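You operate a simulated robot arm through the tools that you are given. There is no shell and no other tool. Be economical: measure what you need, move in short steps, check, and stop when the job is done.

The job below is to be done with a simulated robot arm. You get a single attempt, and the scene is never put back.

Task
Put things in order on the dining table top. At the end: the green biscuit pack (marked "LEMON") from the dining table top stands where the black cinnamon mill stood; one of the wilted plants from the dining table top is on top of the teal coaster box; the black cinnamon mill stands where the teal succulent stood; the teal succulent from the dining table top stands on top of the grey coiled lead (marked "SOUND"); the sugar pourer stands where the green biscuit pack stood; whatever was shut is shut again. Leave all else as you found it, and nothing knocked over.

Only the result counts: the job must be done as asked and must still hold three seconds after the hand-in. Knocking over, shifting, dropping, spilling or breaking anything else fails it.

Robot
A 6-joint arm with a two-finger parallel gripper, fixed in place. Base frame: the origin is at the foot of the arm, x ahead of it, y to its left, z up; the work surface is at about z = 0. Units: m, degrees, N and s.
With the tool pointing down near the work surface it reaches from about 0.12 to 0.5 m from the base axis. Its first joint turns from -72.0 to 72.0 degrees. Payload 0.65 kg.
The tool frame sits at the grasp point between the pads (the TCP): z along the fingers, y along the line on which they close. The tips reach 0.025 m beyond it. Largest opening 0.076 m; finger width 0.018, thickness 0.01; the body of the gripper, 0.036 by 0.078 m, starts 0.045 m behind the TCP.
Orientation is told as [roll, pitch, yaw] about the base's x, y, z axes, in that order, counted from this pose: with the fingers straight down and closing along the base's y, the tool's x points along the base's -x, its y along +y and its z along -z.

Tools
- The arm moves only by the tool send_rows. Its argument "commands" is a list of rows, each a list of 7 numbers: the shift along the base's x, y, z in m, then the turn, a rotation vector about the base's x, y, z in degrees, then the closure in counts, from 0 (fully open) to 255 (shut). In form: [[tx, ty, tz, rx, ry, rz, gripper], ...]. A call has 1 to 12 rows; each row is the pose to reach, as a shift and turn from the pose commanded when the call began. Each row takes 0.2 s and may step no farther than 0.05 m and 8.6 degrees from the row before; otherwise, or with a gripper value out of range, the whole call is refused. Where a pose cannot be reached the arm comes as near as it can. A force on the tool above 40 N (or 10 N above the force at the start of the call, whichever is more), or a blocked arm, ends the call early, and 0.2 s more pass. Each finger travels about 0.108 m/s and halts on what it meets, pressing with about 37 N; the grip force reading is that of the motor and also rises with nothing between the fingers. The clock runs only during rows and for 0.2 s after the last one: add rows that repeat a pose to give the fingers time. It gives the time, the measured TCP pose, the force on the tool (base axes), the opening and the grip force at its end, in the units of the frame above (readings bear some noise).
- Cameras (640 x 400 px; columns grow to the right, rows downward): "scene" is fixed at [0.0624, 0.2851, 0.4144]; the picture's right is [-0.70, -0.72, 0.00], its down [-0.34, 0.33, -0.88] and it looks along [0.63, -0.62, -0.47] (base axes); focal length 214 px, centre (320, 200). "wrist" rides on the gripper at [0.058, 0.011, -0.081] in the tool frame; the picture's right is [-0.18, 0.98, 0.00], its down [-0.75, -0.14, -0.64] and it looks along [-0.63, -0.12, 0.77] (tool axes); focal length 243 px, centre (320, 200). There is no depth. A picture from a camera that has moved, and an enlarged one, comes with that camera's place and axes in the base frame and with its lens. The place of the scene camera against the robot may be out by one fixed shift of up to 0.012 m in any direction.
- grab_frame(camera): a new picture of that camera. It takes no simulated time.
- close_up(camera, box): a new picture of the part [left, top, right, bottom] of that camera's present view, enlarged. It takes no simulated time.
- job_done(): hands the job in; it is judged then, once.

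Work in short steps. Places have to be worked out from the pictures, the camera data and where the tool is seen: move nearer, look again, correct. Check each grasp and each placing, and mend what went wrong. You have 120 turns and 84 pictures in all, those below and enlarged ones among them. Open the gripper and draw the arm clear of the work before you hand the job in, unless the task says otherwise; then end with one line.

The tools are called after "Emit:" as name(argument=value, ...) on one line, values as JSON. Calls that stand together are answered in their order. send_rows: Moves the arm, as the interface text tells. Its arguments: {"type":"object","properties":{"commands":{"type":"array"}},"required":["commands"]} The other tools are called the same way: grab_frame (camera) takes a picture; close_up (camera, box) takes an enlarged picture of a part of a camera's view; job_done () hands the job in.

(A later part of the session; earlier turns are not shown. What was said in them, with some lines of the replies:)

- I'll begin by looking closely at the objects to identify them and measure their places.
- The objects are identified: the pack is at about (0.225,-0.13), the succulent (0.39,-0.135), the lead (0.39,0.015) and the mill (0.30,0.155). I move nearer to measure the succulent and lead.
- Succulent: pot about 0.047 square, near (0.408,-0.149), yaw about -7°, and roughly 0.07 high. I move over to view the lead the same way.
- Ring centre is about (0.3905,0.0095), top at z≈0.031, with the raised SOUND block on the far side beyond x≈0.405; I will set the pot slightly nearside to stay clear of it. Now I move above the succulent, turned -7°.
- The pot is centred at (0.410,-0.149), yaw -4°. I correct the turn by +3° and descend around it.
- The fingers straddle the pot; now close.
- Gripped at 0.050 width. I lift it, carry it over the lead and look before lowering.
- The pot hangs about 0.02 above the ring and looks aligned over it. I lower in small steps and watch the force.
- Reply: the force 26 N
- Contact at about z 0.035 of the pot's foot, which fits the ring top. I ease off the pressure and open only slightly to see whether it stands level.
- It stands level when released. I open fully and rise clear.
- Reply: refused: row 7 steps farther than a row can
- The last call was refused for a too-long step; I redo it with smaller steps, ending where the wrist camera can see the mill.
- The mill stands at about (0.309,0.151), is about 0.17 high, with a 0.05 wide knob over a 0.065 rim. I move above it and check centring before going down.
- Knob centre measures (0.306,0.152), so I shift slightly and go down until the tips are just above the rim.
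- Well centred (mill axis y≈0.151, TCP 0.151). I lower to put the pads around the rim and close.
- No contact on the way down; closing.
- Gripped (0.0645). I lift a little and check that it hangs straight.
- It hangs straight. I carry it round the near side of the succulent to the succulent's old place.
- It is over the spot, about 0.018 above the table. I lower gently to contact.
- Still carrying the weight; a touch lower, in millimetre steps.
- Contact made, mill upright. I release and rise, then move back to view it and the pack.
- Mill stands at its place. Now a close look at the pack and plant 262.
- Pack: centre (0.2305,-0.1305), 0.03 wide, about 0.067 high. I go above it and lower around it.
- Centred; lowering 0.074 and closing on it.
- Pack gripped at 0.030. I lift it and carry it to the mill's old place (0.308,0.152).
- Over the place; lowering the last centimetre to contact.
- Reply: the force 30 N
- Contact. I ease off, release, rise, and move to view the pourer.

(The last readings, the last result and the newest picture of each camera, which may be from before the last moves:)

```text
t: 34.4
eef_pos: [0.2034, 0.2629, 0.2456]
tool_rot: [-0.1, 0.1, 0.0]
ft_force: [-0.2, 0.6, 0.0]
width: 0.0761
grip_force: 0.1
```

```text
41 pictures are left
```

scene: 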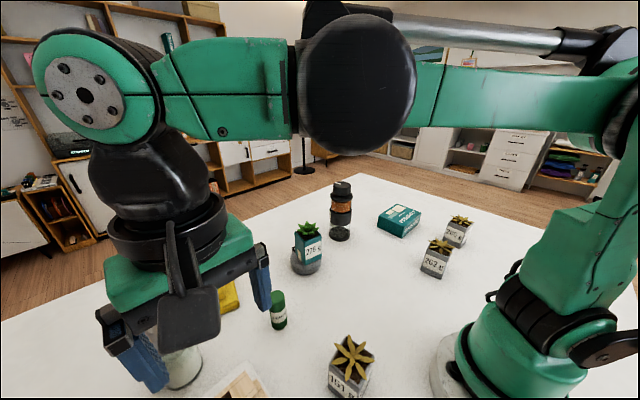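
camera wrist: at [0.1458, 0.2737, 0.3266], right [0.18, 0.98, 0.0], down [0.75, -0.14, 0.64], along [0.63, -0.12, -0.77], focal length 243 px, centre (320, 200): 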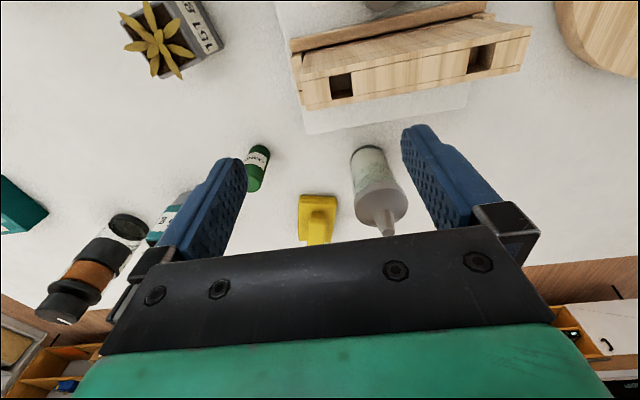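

Emit:
close_up(camera="wrist", box=[320, 120, 440, 240])

```text
3.33 times, centred on (380, 180) of wrist
camera zoom: at [0.1458, 0.2737, 0.3266], right [0.18, 0.98, 0.0], down [0.75, -0.14, 0.64], along [0.63, -0.12, -0.77], focal length 809 px, centre (120, 267)
```

zoom: 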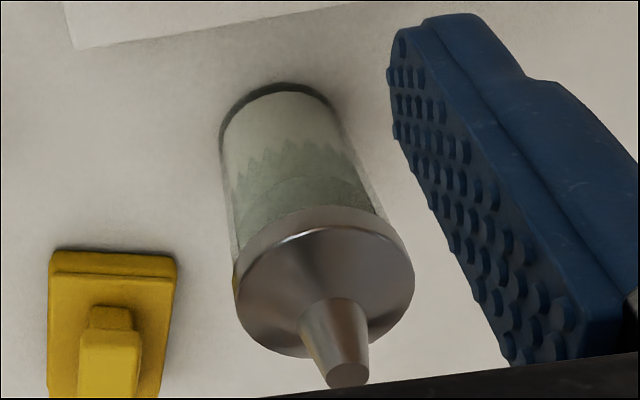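

Pourer: centre about (0.347,0.311), rim 0.064 wide at z≈0.10, spout tip at 0.15. I go above it for a centring check.

Emit:
send_rows(commands=[[0.035, 0.012, 0, 0, 0, 0, 0], [0.07, 0.024, 0, 0, 0, 0, 0], [0.105, 0.036, 0, 0, 0, 0, 0], [0.142, 0.049, 0, 0, 0, 0, 0], [0.142, 0.049, -0.03, 0, 0, 0, 0], [0.142, 0.049, -0.03, 0, 0, 0, 0]])

Emit:
grab_frame(camera="wrist")

Emit:
grab_frame(camera="scene")

```text
t: 35.8
eef_pos: [0.3437, 0.3062, 0.2111]
tool_rot: [0.0, 0.0, 0.1]
ft_force: [0.4, -0.4, 0.2]
width: 0.0763
grip_force: 0.1
out of reach, approached as far as the arm can: row 4, 5, 6
```

```text
39 pictures are left
camera wrist: at [0.2853, 0.3175, 0.2923], right [0.18, 0.98, 0.0], down [0.75, -0.14, 0.64], along [0.63, -0.12, -0.77], focal length 243 px, centre (320, 200)
```

wrist: 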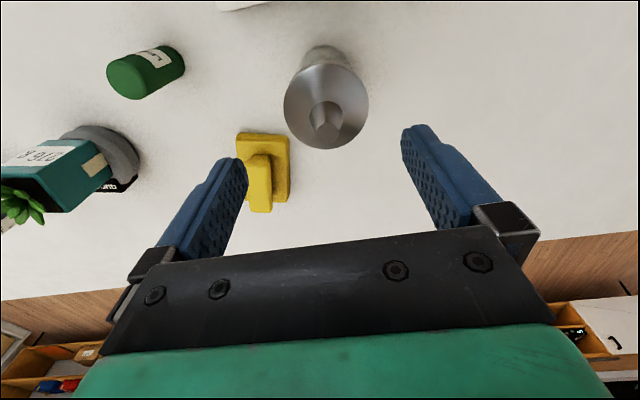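

```text
38 pictures are left
```

scene: 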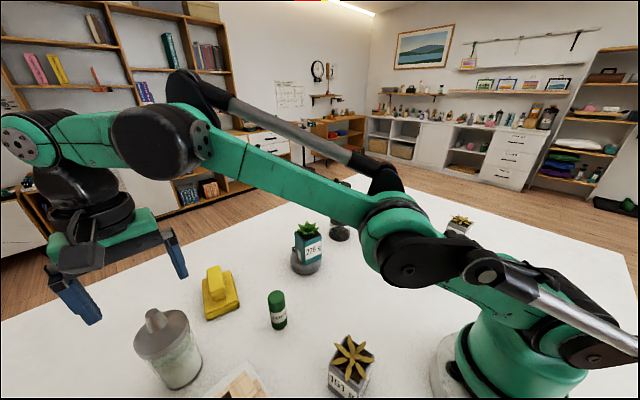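

Slightly out of reach at that height; lid centre measures (0.350,0.310). I lower to just above the lid, where reach is better, and check.

Emit:
send_rows(commands=[[0.001, 0.0, -0.025, 0, 0, 0, 0], [0.002, 0.0, -0.05, 0, 0, 0, 0], [0.002, 0.0, -0.05, 0, 0, 0, 0]])

Emit:
grab_frame(camera="wrist")

```text
t: 36.6
eef_pos: [0.3455, 0.3079, 0.1628]
tool_rot: [0.0, 0.0, 0.1]
ft_force: [-0.1, 0.6, 0.1]
width: 0.0761
grip_force: 0.1
```

```text
37 pictures are left
camera wrist: at [0.287, 0.3187, 0.2431], right [0.18, 0.98, 0.0], down [0.75, -0.14, 0.64], along [0.63, -0.12, -0.77], focal length 243 px, centre (320, 200)
```

wrist: 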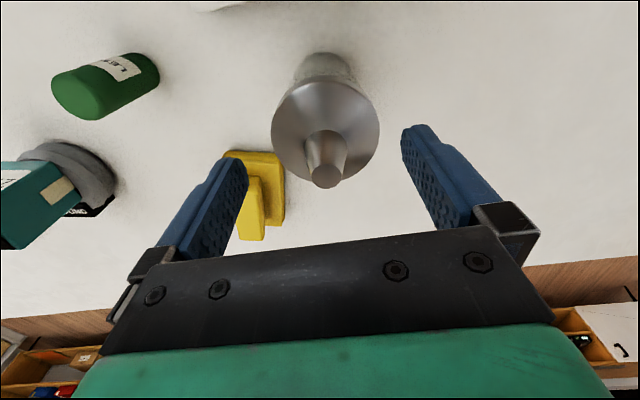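

Lid centre y=0.310 against TCP 0.308; I shift 2.5 mm and go down part of the way with small steps.

Emit:
send_rows(commands=[[0.003, 0.0025, -0.005, 0, 0, 0, 0], [0.003, 0.0025, -0.02, 0, 0, 0, 0], [0.003, 0.0025, -0.03, 0, 0, 0, 0], [0.003, 0.0025, -0.03, 0, 0, 0, 0]])

Emit:
grab_frame(camera="wrist")

Emit:
close_up(camera="scene", box=[80, 220, 280, 400])

```text
t: 37.6
eef_pos: [0.3485, 0.3085, 0.1328]
tool_rot: [0.1, 0.0, -0.1]
ft_force: [0.2, 0.4, 0.5]
width: 0.076
grip_force: 0.1
```

```text
36 pictures are left
camera wrist: at [0.2908, 0.3198, 0.2131], right [0.18, 0.98, 0.0], down [0.75, -0.14, 0.64], along [0.63, -0.12, -0.77], focal length 243 px, centre (320, 200)
```

wrist: 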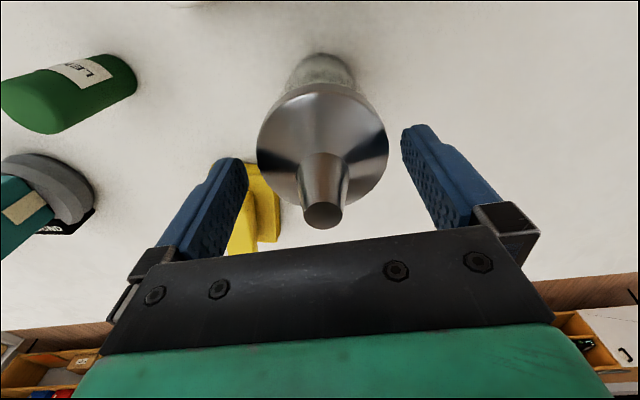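

```text
2.22 times, centred on (180, 310) of scene
camera zoom: at [0.0624, 0.2851, 0.4144], right [-0.7, -0.72, 0.0], down [-0.34, 0.33, -0.88], along [0.63, -0.62, -0.47], focal length 477 px, centre (631, -44)
```

zoom: 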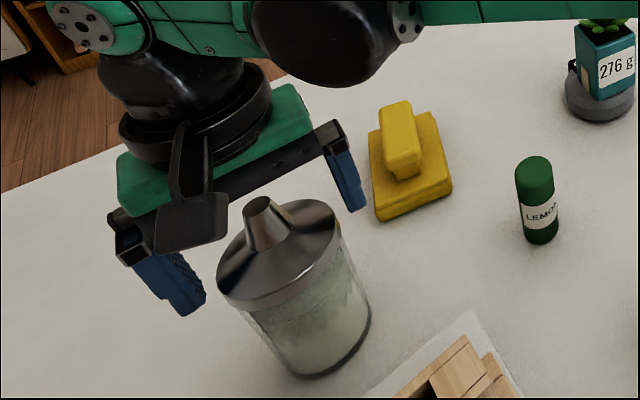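

Centred well with clearance both sides. I lower to TCP z≈0.113 so the pads cover the lid rim.

Emit:
send_rows(commands=[[0, 0, -0.008, 0, 0, 0, 0], [0, 0, -0.014, 0, 0, 0, 0], [0, 0, -0.019, 0, 0, 0, 0], [0, 0, -0.019, 0, 0, 0, 0]])

Emit:
grab_frame(camera="wrist")

Emit:
close_up(camera="scene", box=[80, 220, 280, 400])

```text
t: 38.6
eef_pos: [0.347, 0.3081, 0.1134]
tool_rot: [0.0, 0.0, 0.0]
ft_force: [-0.1, -0.1, 0.2]
width: 0.0762
grip_force: 0.0
```

```text
34 pictures are left
camera wrist: at [0.2901, 0.3197, 0.1946], right [0.18, 0.98, 0.0], down [0.75, -0.14, 0.64], along [0.63, -0.12, -0.77], focal length 243 px, centre (320, 200)
```

wrist: 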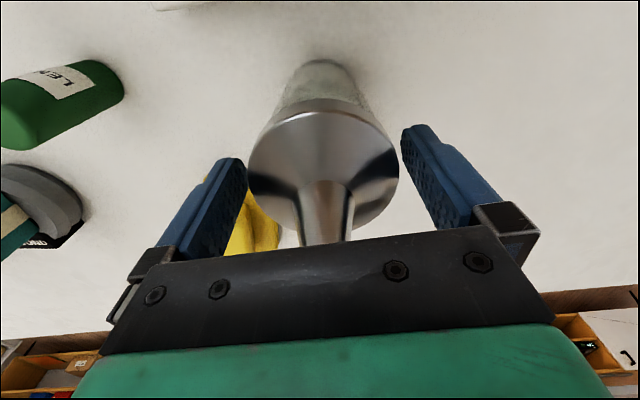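

```text
2.22 times, centred on (180, 310) of scene
camera zoom: at [0.0624, 0.2851, 0.4144], right [-0.7, -0.72, 0.0], down [-0.34, 0.33, -0.88], along [0.63, -0.62, -0.47], focal length 477 px, centre (631, -44)
```

zoom: 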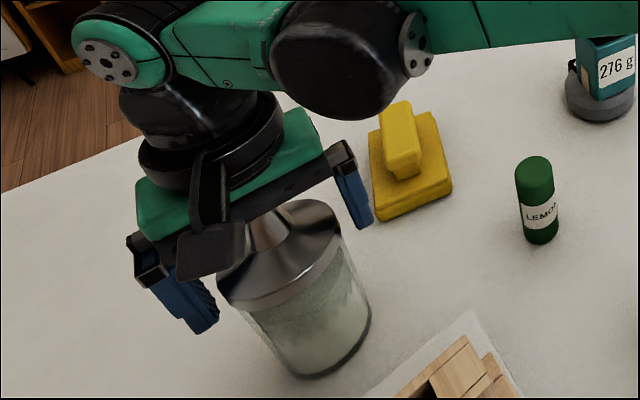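

No contact forces; closing on the lid rim.

Emit:
send_rows(commands=[[0, 0, 0, 0, 0, 0, 255], [0, 0, 0, 0, 0, 0, 255], [0, 0, 0, 0, 0, 0, 255]])

```text
t: 39.4
eef_pos: [0.3481, 0.309, 0.1138]
tool_rot: [0.0, 0.0, 0.0]
ft_force: [0.9, 2.0, -0.1]
width: 0.0628
grip_force: 37.5
```

Gripped at 0.063. I lift a little and check that the whole jar comes along.

Emit:
send_rows(commands=[[0, 0, 0.01, 0, 0, 0, 255], [0, 0, 0.025, 0, 0, 0, 255], [0, 0, 0.025, 0, 0, 0, 255]])

Emit:
close_up(camera="scene", box=[80, 220, 280, 400])

```text
t: 40.2
eef_pos: [0.3484, 0.3094, 0.1387]
tool_rot: [0.0, 0.0, 0.0]
ft_force: [1.1, -0.1, -3.5]
width: 0.0628
grip_force: 37.1
```

```text
2.22 times, centred on (180, 310) of scene
camera zoom: at [0.0624, 0.2851, 0.4144], right [-0.7, -0.72, 0.0], down [-0.34, 0.33, -0.88], along [0.63, -0.62, -0.47], focal length 477 px, centre (631, -44)
```

zoom: 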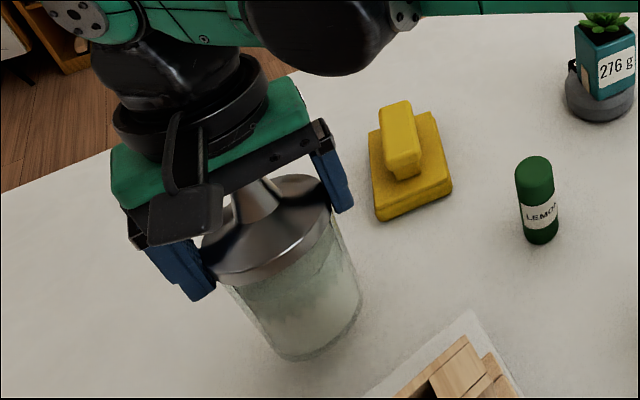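

The whole jar came up (3.5 N). I carry it high past the pack and round to the pack's old place.

Emit:
send_rows(commands=[[0, 0, 0.03, 0, 0, 0, 255], [0, -0.005, 0.06, 0, 0, 0, 255], [-0.008, -0.04, 0.07, 0, 0, 0, 255], [-0.02, -0.08, 0.085, 0, 0, 0, 255], [-0.035, -0.115, 0.1, 0, 0, 0, 255], [-0.055, -0.15, 0.1, 0, 0, 0, 255], [-0.08, -0.19, 0.1, 0, 0, 0, 255], [-0.1, -0.23, 0.1, 0, 0, 0, 255], [-0.115, -0.27, 0.1, 0, 0, 0, 255], [-0.12, -0.315, 0.1, 0, 0, 0, 255], [-0.1185, -0.36, 0.1, 0, 0, 0, 255], [-0.1185, -0.4, 0.1, 0, 0, 0, 255]])

Emit:
grab_frame(camera="scene")

```text
t: 42.8
eef_pos: [0.2304, -0.0926, 0.24]
tool_rot: [0.0, 0.0, 0.0]
ft_force: [0.3, 0.3, -3.6]
width: 0.0626
grip_force: 37.1
```

```text
31 pictures are left
```

scene: 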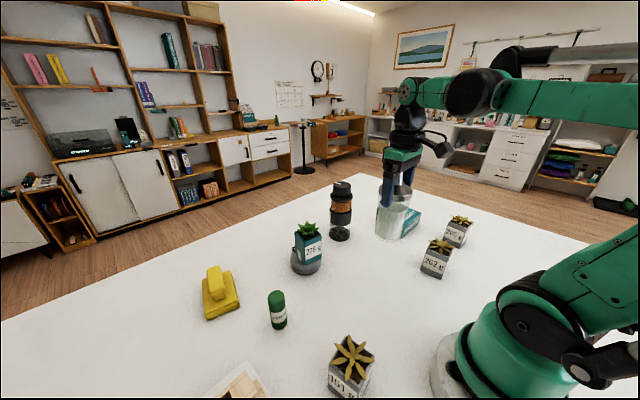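

All else is undisturbed. I finish the shift to (0.2295,-0.1305) and lower close to the table.

Emit:
send_rows(commands=[[0, -0.039, 0, 0, 0, 0, 255], [0, -0.039, -0.04, 0, 0, 0, 255], [0, -0.039, -0.08, 0, 0, 0, 255], [0, -0.039, -0.11, 0, 0, 0, 255], [0, -0.039, -0.12, 0, 0, 0, 255], [0, -0.039, -0.12, 0, 0, 0, 255]])

Emit:
close_up(camera="scene", box=[340, 170, 480, 290])

```text
t: 44.2
eef_pos: [0.2306, -0.1312, 0.1187]
tool_rot: [0.0, 0.1, 0.0]
ft_force: [-0.7, -0.3, -2.8]
width: 0.0627
grip_force: 37.3
```

```text
3.33 times, centred on (410, 230) of scene
camera zoom: at [0.0624, 0.2851, 0.4144], right [-0.7, -0.72, 0.0], down [-0.34, 0.33, -0.88], along [0.63, -0.62, -0.47], focal length 715 px, centre (20, 100)
```

zoom: 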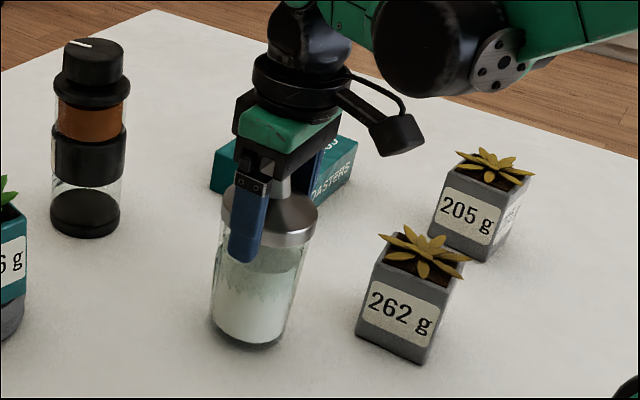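

Upright and about 5 mm above the table. Lowering to contact.

Emit:
send_rows(commands=[[0, 0, -0.003, 0, 0, 0, 255], [0, 0, -0.005, 0, 0, 0, 255], [0, 0, -0.005, 0, 0, 0, 255]])

```text
t: 45.0
eef_pos: [0.2308, -0.1307, 0.114]
tool_rot: [0.1, -0.1, 0.1]
ft_force: [0.0, 1.1, -2.4]
width: 0.0626
grip_force: 37.2
```

Emit:
send_rows(commands=[[0, 0, -0.001, 0, 0, 0, 255], [0, 0, -0.001, 0, 0, 0, 255]])

```text
t: 45.6
eef_pos: [0.2311, -0.1294, 0.1125]
tool_rot: [0.0, 0.0, 0.0]
ft_force: [0.0, 6.4, 24.3]
width: 0.0624
grip_force: 37.4
```

Contact. I release and rise, then move to view plant 262.

Emit:
send_rows(commands=[[0, 0, 0.0007, 0, 0, 0, 255], [0, 0, 0.0007, 0, 0, 0, 80], [0, 0, 0.0007, 0, 0, 0, 0], [0, 0, 0.0007, 0, 0, 0, 0], [0, 0, 0.03, 0, 0, 0, 0], [0, 0, 0.07, 0, 0, 0, 0], [0, 0, 0.11, 0, 0, 0, 0], [-0.03, -0.02, 0.13, 0, 0, 0, 0], [-0.06, -0.045, 0.13, 0, 0, 0, 0], [-0.08, -0.065, 0.13, 0, 0, 0, 0], [-0.08, -0.065, 0.13, 0, 0, 0, 0]])

Emit:
grab_frame(camera="wrist")

Emit:
grab_frame(camera="scene")

```text
t: 48.0
eef_pos: [0.1493, -0.1955, 0.2425]
tool_rot: [0.0, 0.0, 0.0]
ft_force: [0.7, 0.7, 0.4]
width: 0.0759
grip_force: 0.1
```

```text
29 pictures are left
camera wrist: at [0.0915, -0.1853, 0.3232], right [0.18, 0.98, 0.0], down [0.75, -0.14, 0.64], along [0.63, -0.12, -0.77], focal length 243 px, centre (320, 200)
```

wrist: 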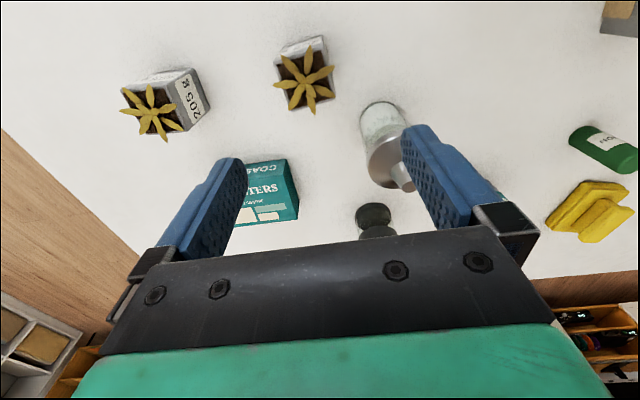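

```text
28 pictures are left
```

scene: 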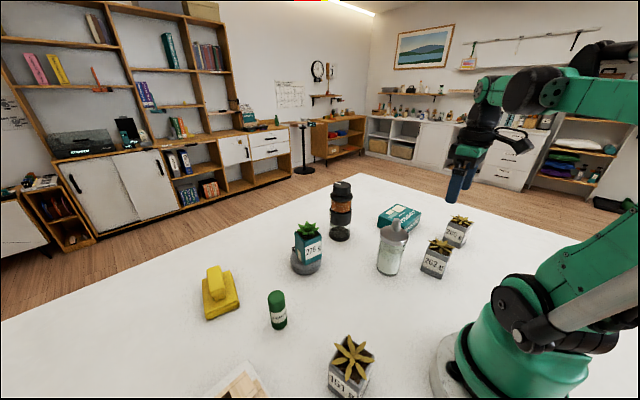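

Emit:
close_up(camera="wrist", box=[250, 20, 350, 120])

Emit:
close_up(camera="wrist", box=[200, 140, 320, 240])

```text
4.00 times, centred on (300, 70) of wrist
camera zoom: at [0.0915, -0.1853, 0.3232], right [0.18, 0.98, 0.0], down [0.75, -0.14, 0.64], along [0.63, -0.12, -0.77], focal length 970 px, centre (400, 720)
```

zoom: 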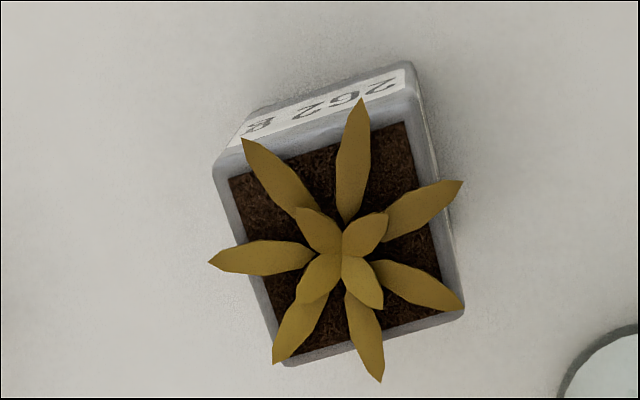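

```text
4.00 times, centred on (260, 190) of wrist
camera zoom: at [0.0915, -0.1853, 0.3232], right [0.18, 0.98, 0.0], down [0.75, -0.14, 0.64], along [0.63, -0.12, -0.77], focal length 970 px, centre (560, 240)
```

zoom: 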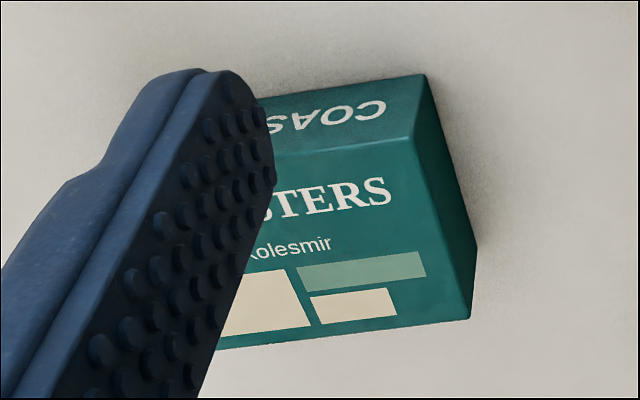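

Plant 262: pot centre (0.151,-0.211), yaw about +6°; the box top is at z≈0.041, centred near (0.31,-0.33). I move above the plant.

Emit:
send_rows(commands=[[0.0015, -0.008, -0.03, 0, 0, 3, 0], [0.0015, -0.0155, -0.06, 0, 0, 6, 0], [0.0015, -0.0155, -0.09, 0, 0, 6, 0], [0.0015, -0.0155, -0.09, 0, 0, 6, 0]])

Emit:
grab_frame(camera="wrist")

Emit:
close_up(camera="scene", box=[370, 150, 500, 290])

```text
t: 49.0
eef_pos: [0.1515, -0.2125, 0.152]
tool_rot: [0.1, 0.0, 6.0]
ft_force: [0.3, 0.1, 0.4]
width: 0.0759
grip_force: 0.1
```

```text
25 pictures are left
camera wrist: at [0.0918, -0.207, 0.2322], right [0.08, 1.0, 0.0], down [0.76, -0.06, 0.64], along [0.64, -0.05, -0.77], focal length 243 px, centre (320, 200)
```

wrist: 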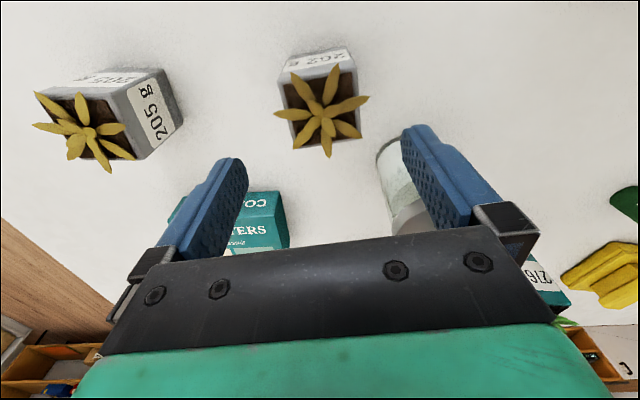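

```text
2.86 times, centred on (435, 220) of scene
camera zoom: at [0.0624, 0.2851, 0.4144], right [-0.7, -0.72, 0.0], down [-0.34, 0.33, -0.88], along [0.63, -0.62, -0.47], focal length 613 px, centre (-9, 143)
```

zoom: 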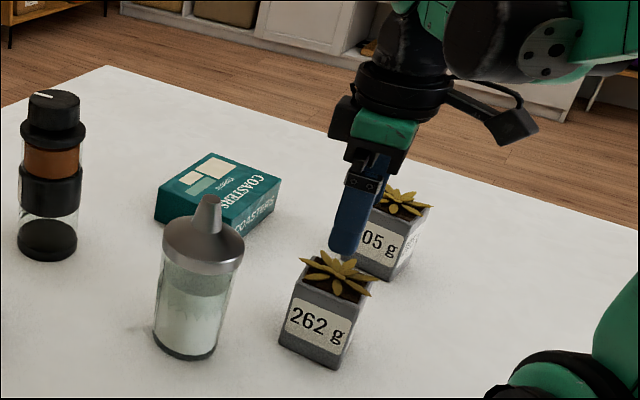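

Centre (0.149,-0.210), leaf tips about 8 mm inside the fingers. I shift 2 mm and descend around the pot.

Emit:
send_rows(commands=[[-0.001, 0.002, -0.03, 0, 0, -1, 0], [-0.001, 0.002, -0.06, 0, 0, -1, 0], [-0.001, 0.002, -0.08, 0, 0, -1, 0], [-0.001, 0.002, -0.094, 0, 0, -1, 0], [-0.001, 0.002, -0.094, 0, 0, -1, 0]])

Emit:
close_up(camera="scene", box=[370, 170, 500, 290])

Emit:
grab_frame(camera="wrist")

```text
t: 50.2
eef_pos: [0.1503, -0.2072, 0.059]
tool_rot: [0.0, 0.0, 5.0]
ft_force: [1.1, -0.1, 0.5]
width: 0.0758
grip_force: 0.0
```

```text
3.33 times, centred on (435, 230) of scene
camera zoom: at [0.0624, 0.2851, 0.4144], right [-0.7, -0.72, 0.0], down [-0.34, 0.33, -0.88], along [0.63, -0.62, -0.47], focal length 715 px, centre (-63, 100)
```

zoom: 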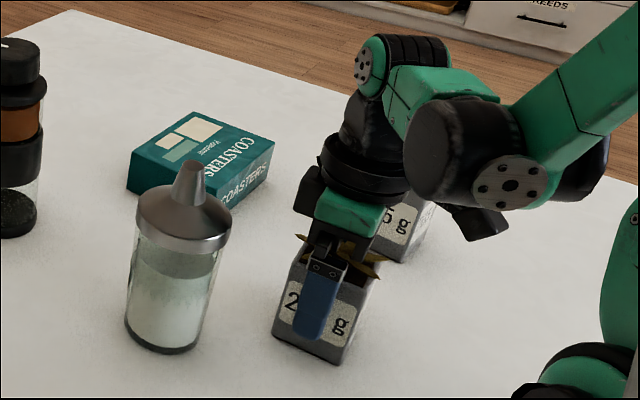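

```text
22 pictures are left
camera wrist: at [0.0918, -0.2021, 0.1394], right [0.1, 1.0, 0.0], down [0.76, -0.07, 0.64], along [0.64, -0.06, -0.77], focal length 243 px, centre (320, 200)
```

wrist: 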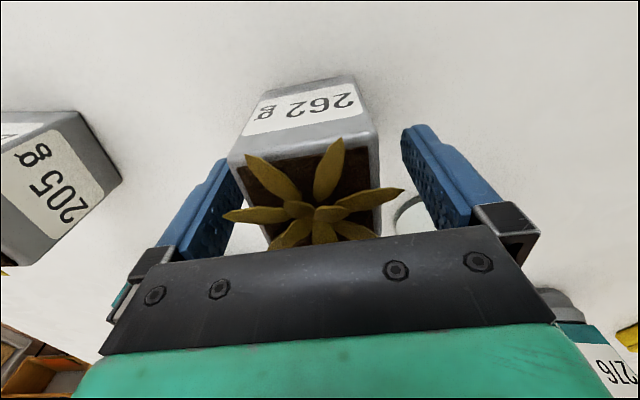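

The pot sits 3–4 mm nearer the left finger; I shift by -4 mm and close.

Emit:
send_rows(commands=[[0, -0.004, 0, 0, 0, 0, 0], [0, -0.004, 0, 0, 0, 0, 0], [0, -0.004, 0, 0, 0, 0, 255], [0, -0.004, 0, 0, 0, 0, 255], [0, -0.004, 0, 0, 0, 0, 255]])

Emit:
grab_frame(camera="wrist")

```text
t: 51.4
eef_pos: [0.1505, -0.2117, 0.0586]
tool_rot: [0.0, 0.0, 5.0]
ft_force: [-0.2, 0.1, 0.3]
width: 0.0496
grip_force: 37.1
```

```text
21 pictures are left
camera wrist: at [0.0919, -0.2059, 0.1395], right [0.1, 1.0, 0.0], down [0.76, -0.07, 0.64], along [0.64, -0.06, -0.77], focal length 243 px, centre (320, 200)
```

wrist: 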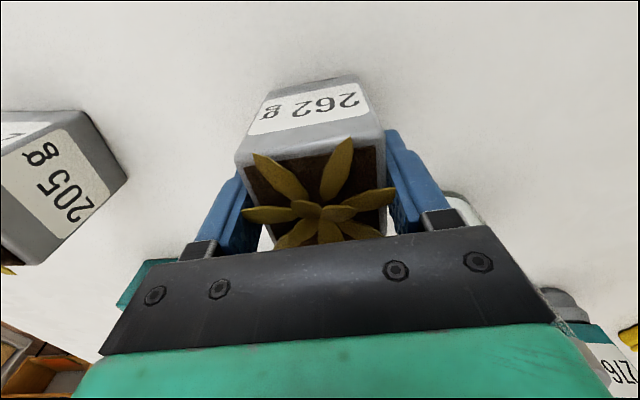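

Gripped (0.0496). I lift, carry it over the coaster box centre, and stop just above.

Emit:
send_rows(commands=[[0, 0, 0.04, 0, 0, 0, 255], [0, 0, 0.08, 0, 0, 0, 255], [0.03, -0.02, 0.1, 0, 0, 0, 255], [0.065, -0.045, 0.1, 0, 0, 0, 255], [0.1, -0.07, 0.1, 0, 0, 0, 255], [0.13, -0.095, 0.1, 0, 0, 0, 255], [0.158, -0.114, 0.1, 0, 0, 0, 255], [0.158, -0.114, 0.075, 0, 0, 0, 255], [0.158, -0.114, 0.055, 0, 0, 0, 255], [0.158, -0.114, 0.055, 0, 0, 0, 255]])

Emit:
close_up(camera="scene", box=[350, 130, 480, 260])

Emit:
grab_frame(camera="wrist")

```text
t: 53.6
eef_pos: [0.3085, -0.327, 0.1117]
tool_rot: [-0.1, 0.0, 5.0]
ft_force: [-0.6, -0.1, -2.3]
width: 0.0495
grip_force: 36.4
```

```text
3.08 times, centred on (415, 195) of scene
camera zoom: at [0.0624, 0.2851, 0.4144], right [-0.7, -0.72, 0.0], down [-0.34, 0.33, -0.88], along [0.63, -0.62, -0.47], focal length 660 px, centre (28, 215)
```

zoom: 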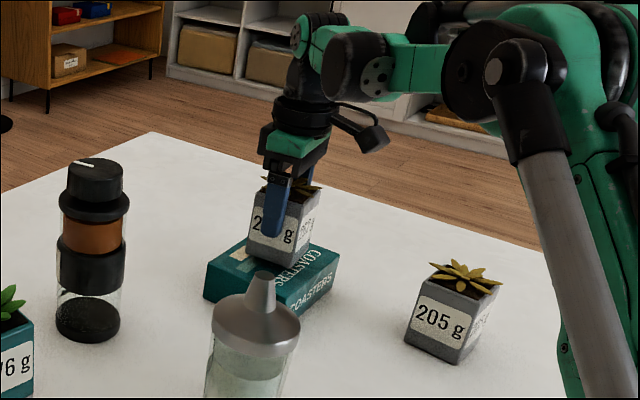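

```text
19 pictures are left
camera wrist: at [0.2504, -0.3212, 0.1933], right [0.1, 1.0, 0.0], down [0.76, -0.07, 0.64], along [0.64, -0.06, -0.77], focal length 243 px, centre (320, 200)
```

wrist: 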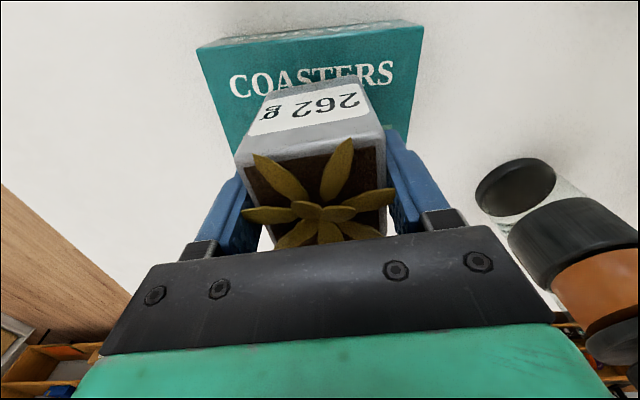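

The pot is centred over the box top. I lower in small steps to contact.

Emit:
send_rows(commands=[[0, 0, -0.006, 0, 0, 0, 255], [0, 0, -0.01, 0, 0, 0, 255], [0, 0, -0.012, 0, 0, 0, 255], [0, 0, -0.012, 0, 0, 0, 255]])

```text
t: 54.6
eef_pos: [0.3091, -0.3269, 0.1025]
tool_rot: [0.0, -0.1, 5.0]
ft_force: [1.0, 0.5, 39.1]
width: 0.0499
grip_force: 37.1
```

Contact. I ease off 1.5 mm, release slightly, then look.

Emit:
send_rows(commands=[[0, 0, 0.0015, 0, 0, 0, 255], [0, 0, 0.0015, 0, 0, 0, 255]])

```text
t: 55.2
eef_pos: [0.3086, -0.3273, 0.1027]
tool_rot: [-0.1, -0.1, 5.0]
ft_force: [-0.1, -0.6, -2.2]
width: 0.0497
grip_force: 37.1
```

Emit:
send_rows(commands=[[0, 0, -0.0007, 0, 0, 0, 255], [0, 0, -0.0007, 0, 0, 0, 120], [0, 0, -0.0007, 0, 0, 0, 75], [0, 0, -0.0007, 0, 0, 0, 60], [0, 0, -0.0007, 0, 0, 0, 0], [0, 0, -0.0007, 0, 0, 0, 0]])

Emit:
grab_frame(camera="wrist")

```text
t: 56.6
eef_pos: [0.309, -0.3277, 0.103]
tool_rot: [0.0, 0.0, 5.0]
ft_force: [0.8, 1.1, -0.1]
width: 0.0761
grip_force: 0.1
```

```text
18 pictures are left
camera wrist: at [0.2505, -0.3214, 0.1834], right [0.1, 1.0, 0.0], down [0.76, -0.07, 0.64], along [0.64, -0.06, -0.77], focal length 243 px, centre (320, 200)
```

wrist: 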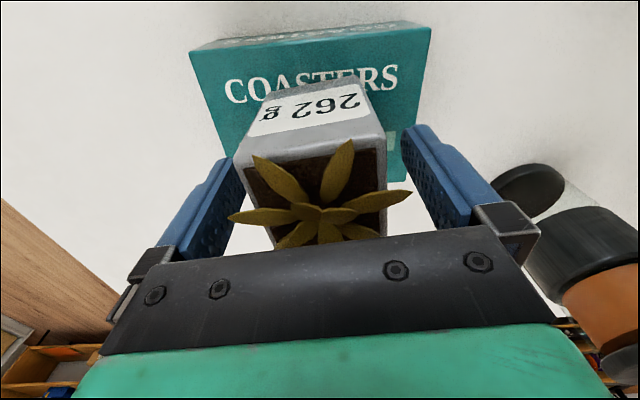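

The pot stands level on the box. I rise straight up, then draw the arm back clear.

Emit:
send_rows(commands=[[0, 0, 0.02, 0, 0, 0, 0], [0, 0, 0.05, 0, 0, 0, 0], [0, 0, 0.085, 0, 0, 0, 0], [-0.01, 0.01, 0.12, 0, 0, 0, 0], [-0.03, 0.04, 0.15, 0, 0, 0, 0], [-0.05, 0.08, 0.165, 0, 0, -1, 0], [-0.07, 0.12, 0.18, 0, 0, -2, 0], [-0.09, 0.16, 0.19, 0, 0, -3, 0], [-0.1, 0.2, 0.2, 0, 0, -4, 0], [-0.11, 0.24, 0.21, 0, 0, -5, 0], [-0.11, 0.28, 0.21, 0, 0, -5, 0], [-0.11, 0.28, 0.21, 0, 0, -5, 0]])

Emit:
grab_frame(camera="scene")

Emit:
grab_frame(camera="wrist")

Emit:
close_up(camera="scene", box=[270, 160, 480, 320])

```text
t: 59.2
eef_pos: [0.1971, -0.0456, 0.3107]
tool_rot: [0.0, 0.0, 0.0]
ft_force: [0.3, 0.1, 0.6]
width: 0.0756
grip_force: 0.0
```

```text
17 pictures are left
```

scene: 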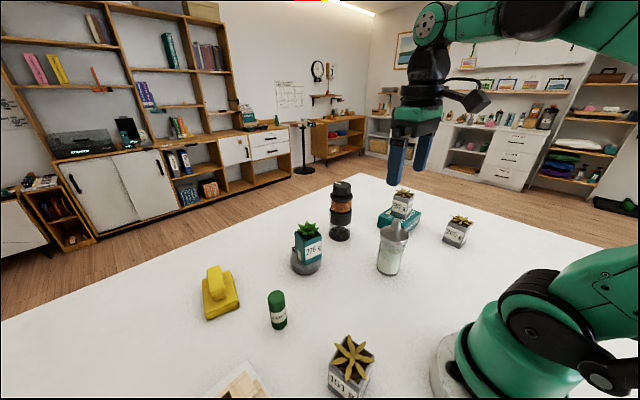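

```text
16 pictures are left
camera wrist: at [0.1401, -0.035, 0.3908], right [0.18, 0.98, 0.0], down [0.75, -0.14, 0.64], along [0.63, -0.12, -0.77], focal length 243 px, centre (320, 200)
```

wrist: 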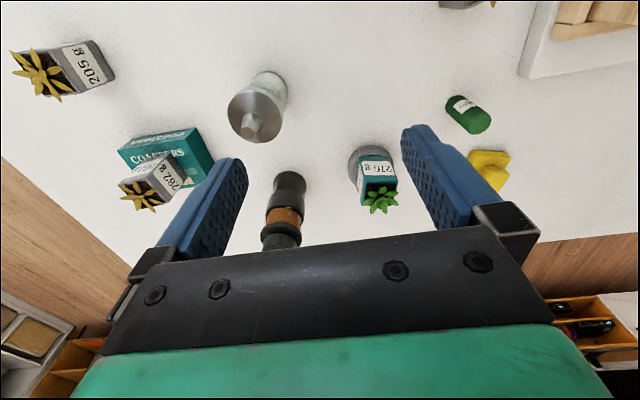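

```text
2.50 times, centred on (375, 240) of scene
camera zoom: at [0.0624, 0.2851, 0.4144], right [-0.7, -0.72, 0.0], down [-0.34, 0.33, -0.88], along [0.63, -0.62, -0.47], focal length 536 px, centre (182, 100)
```

zoom: 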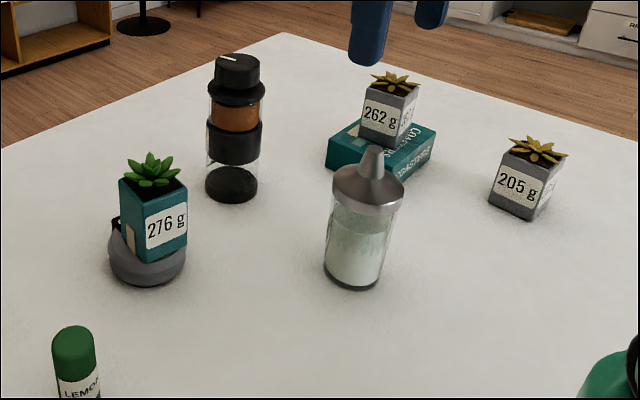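

All five items stand in their places, upright and undisturbed, and the gripper is open and clear, so I hand in.

Emit:
job_done()

```text
The job is handed in.
```

The table is set as asked and handed in. The succulent is on the lead, the mill is in the succulent's old place and the lemon pack is in the mill's. The sugar pourer is in the pack's old place, plant 262 is on the coaster box, and nothing else moved.
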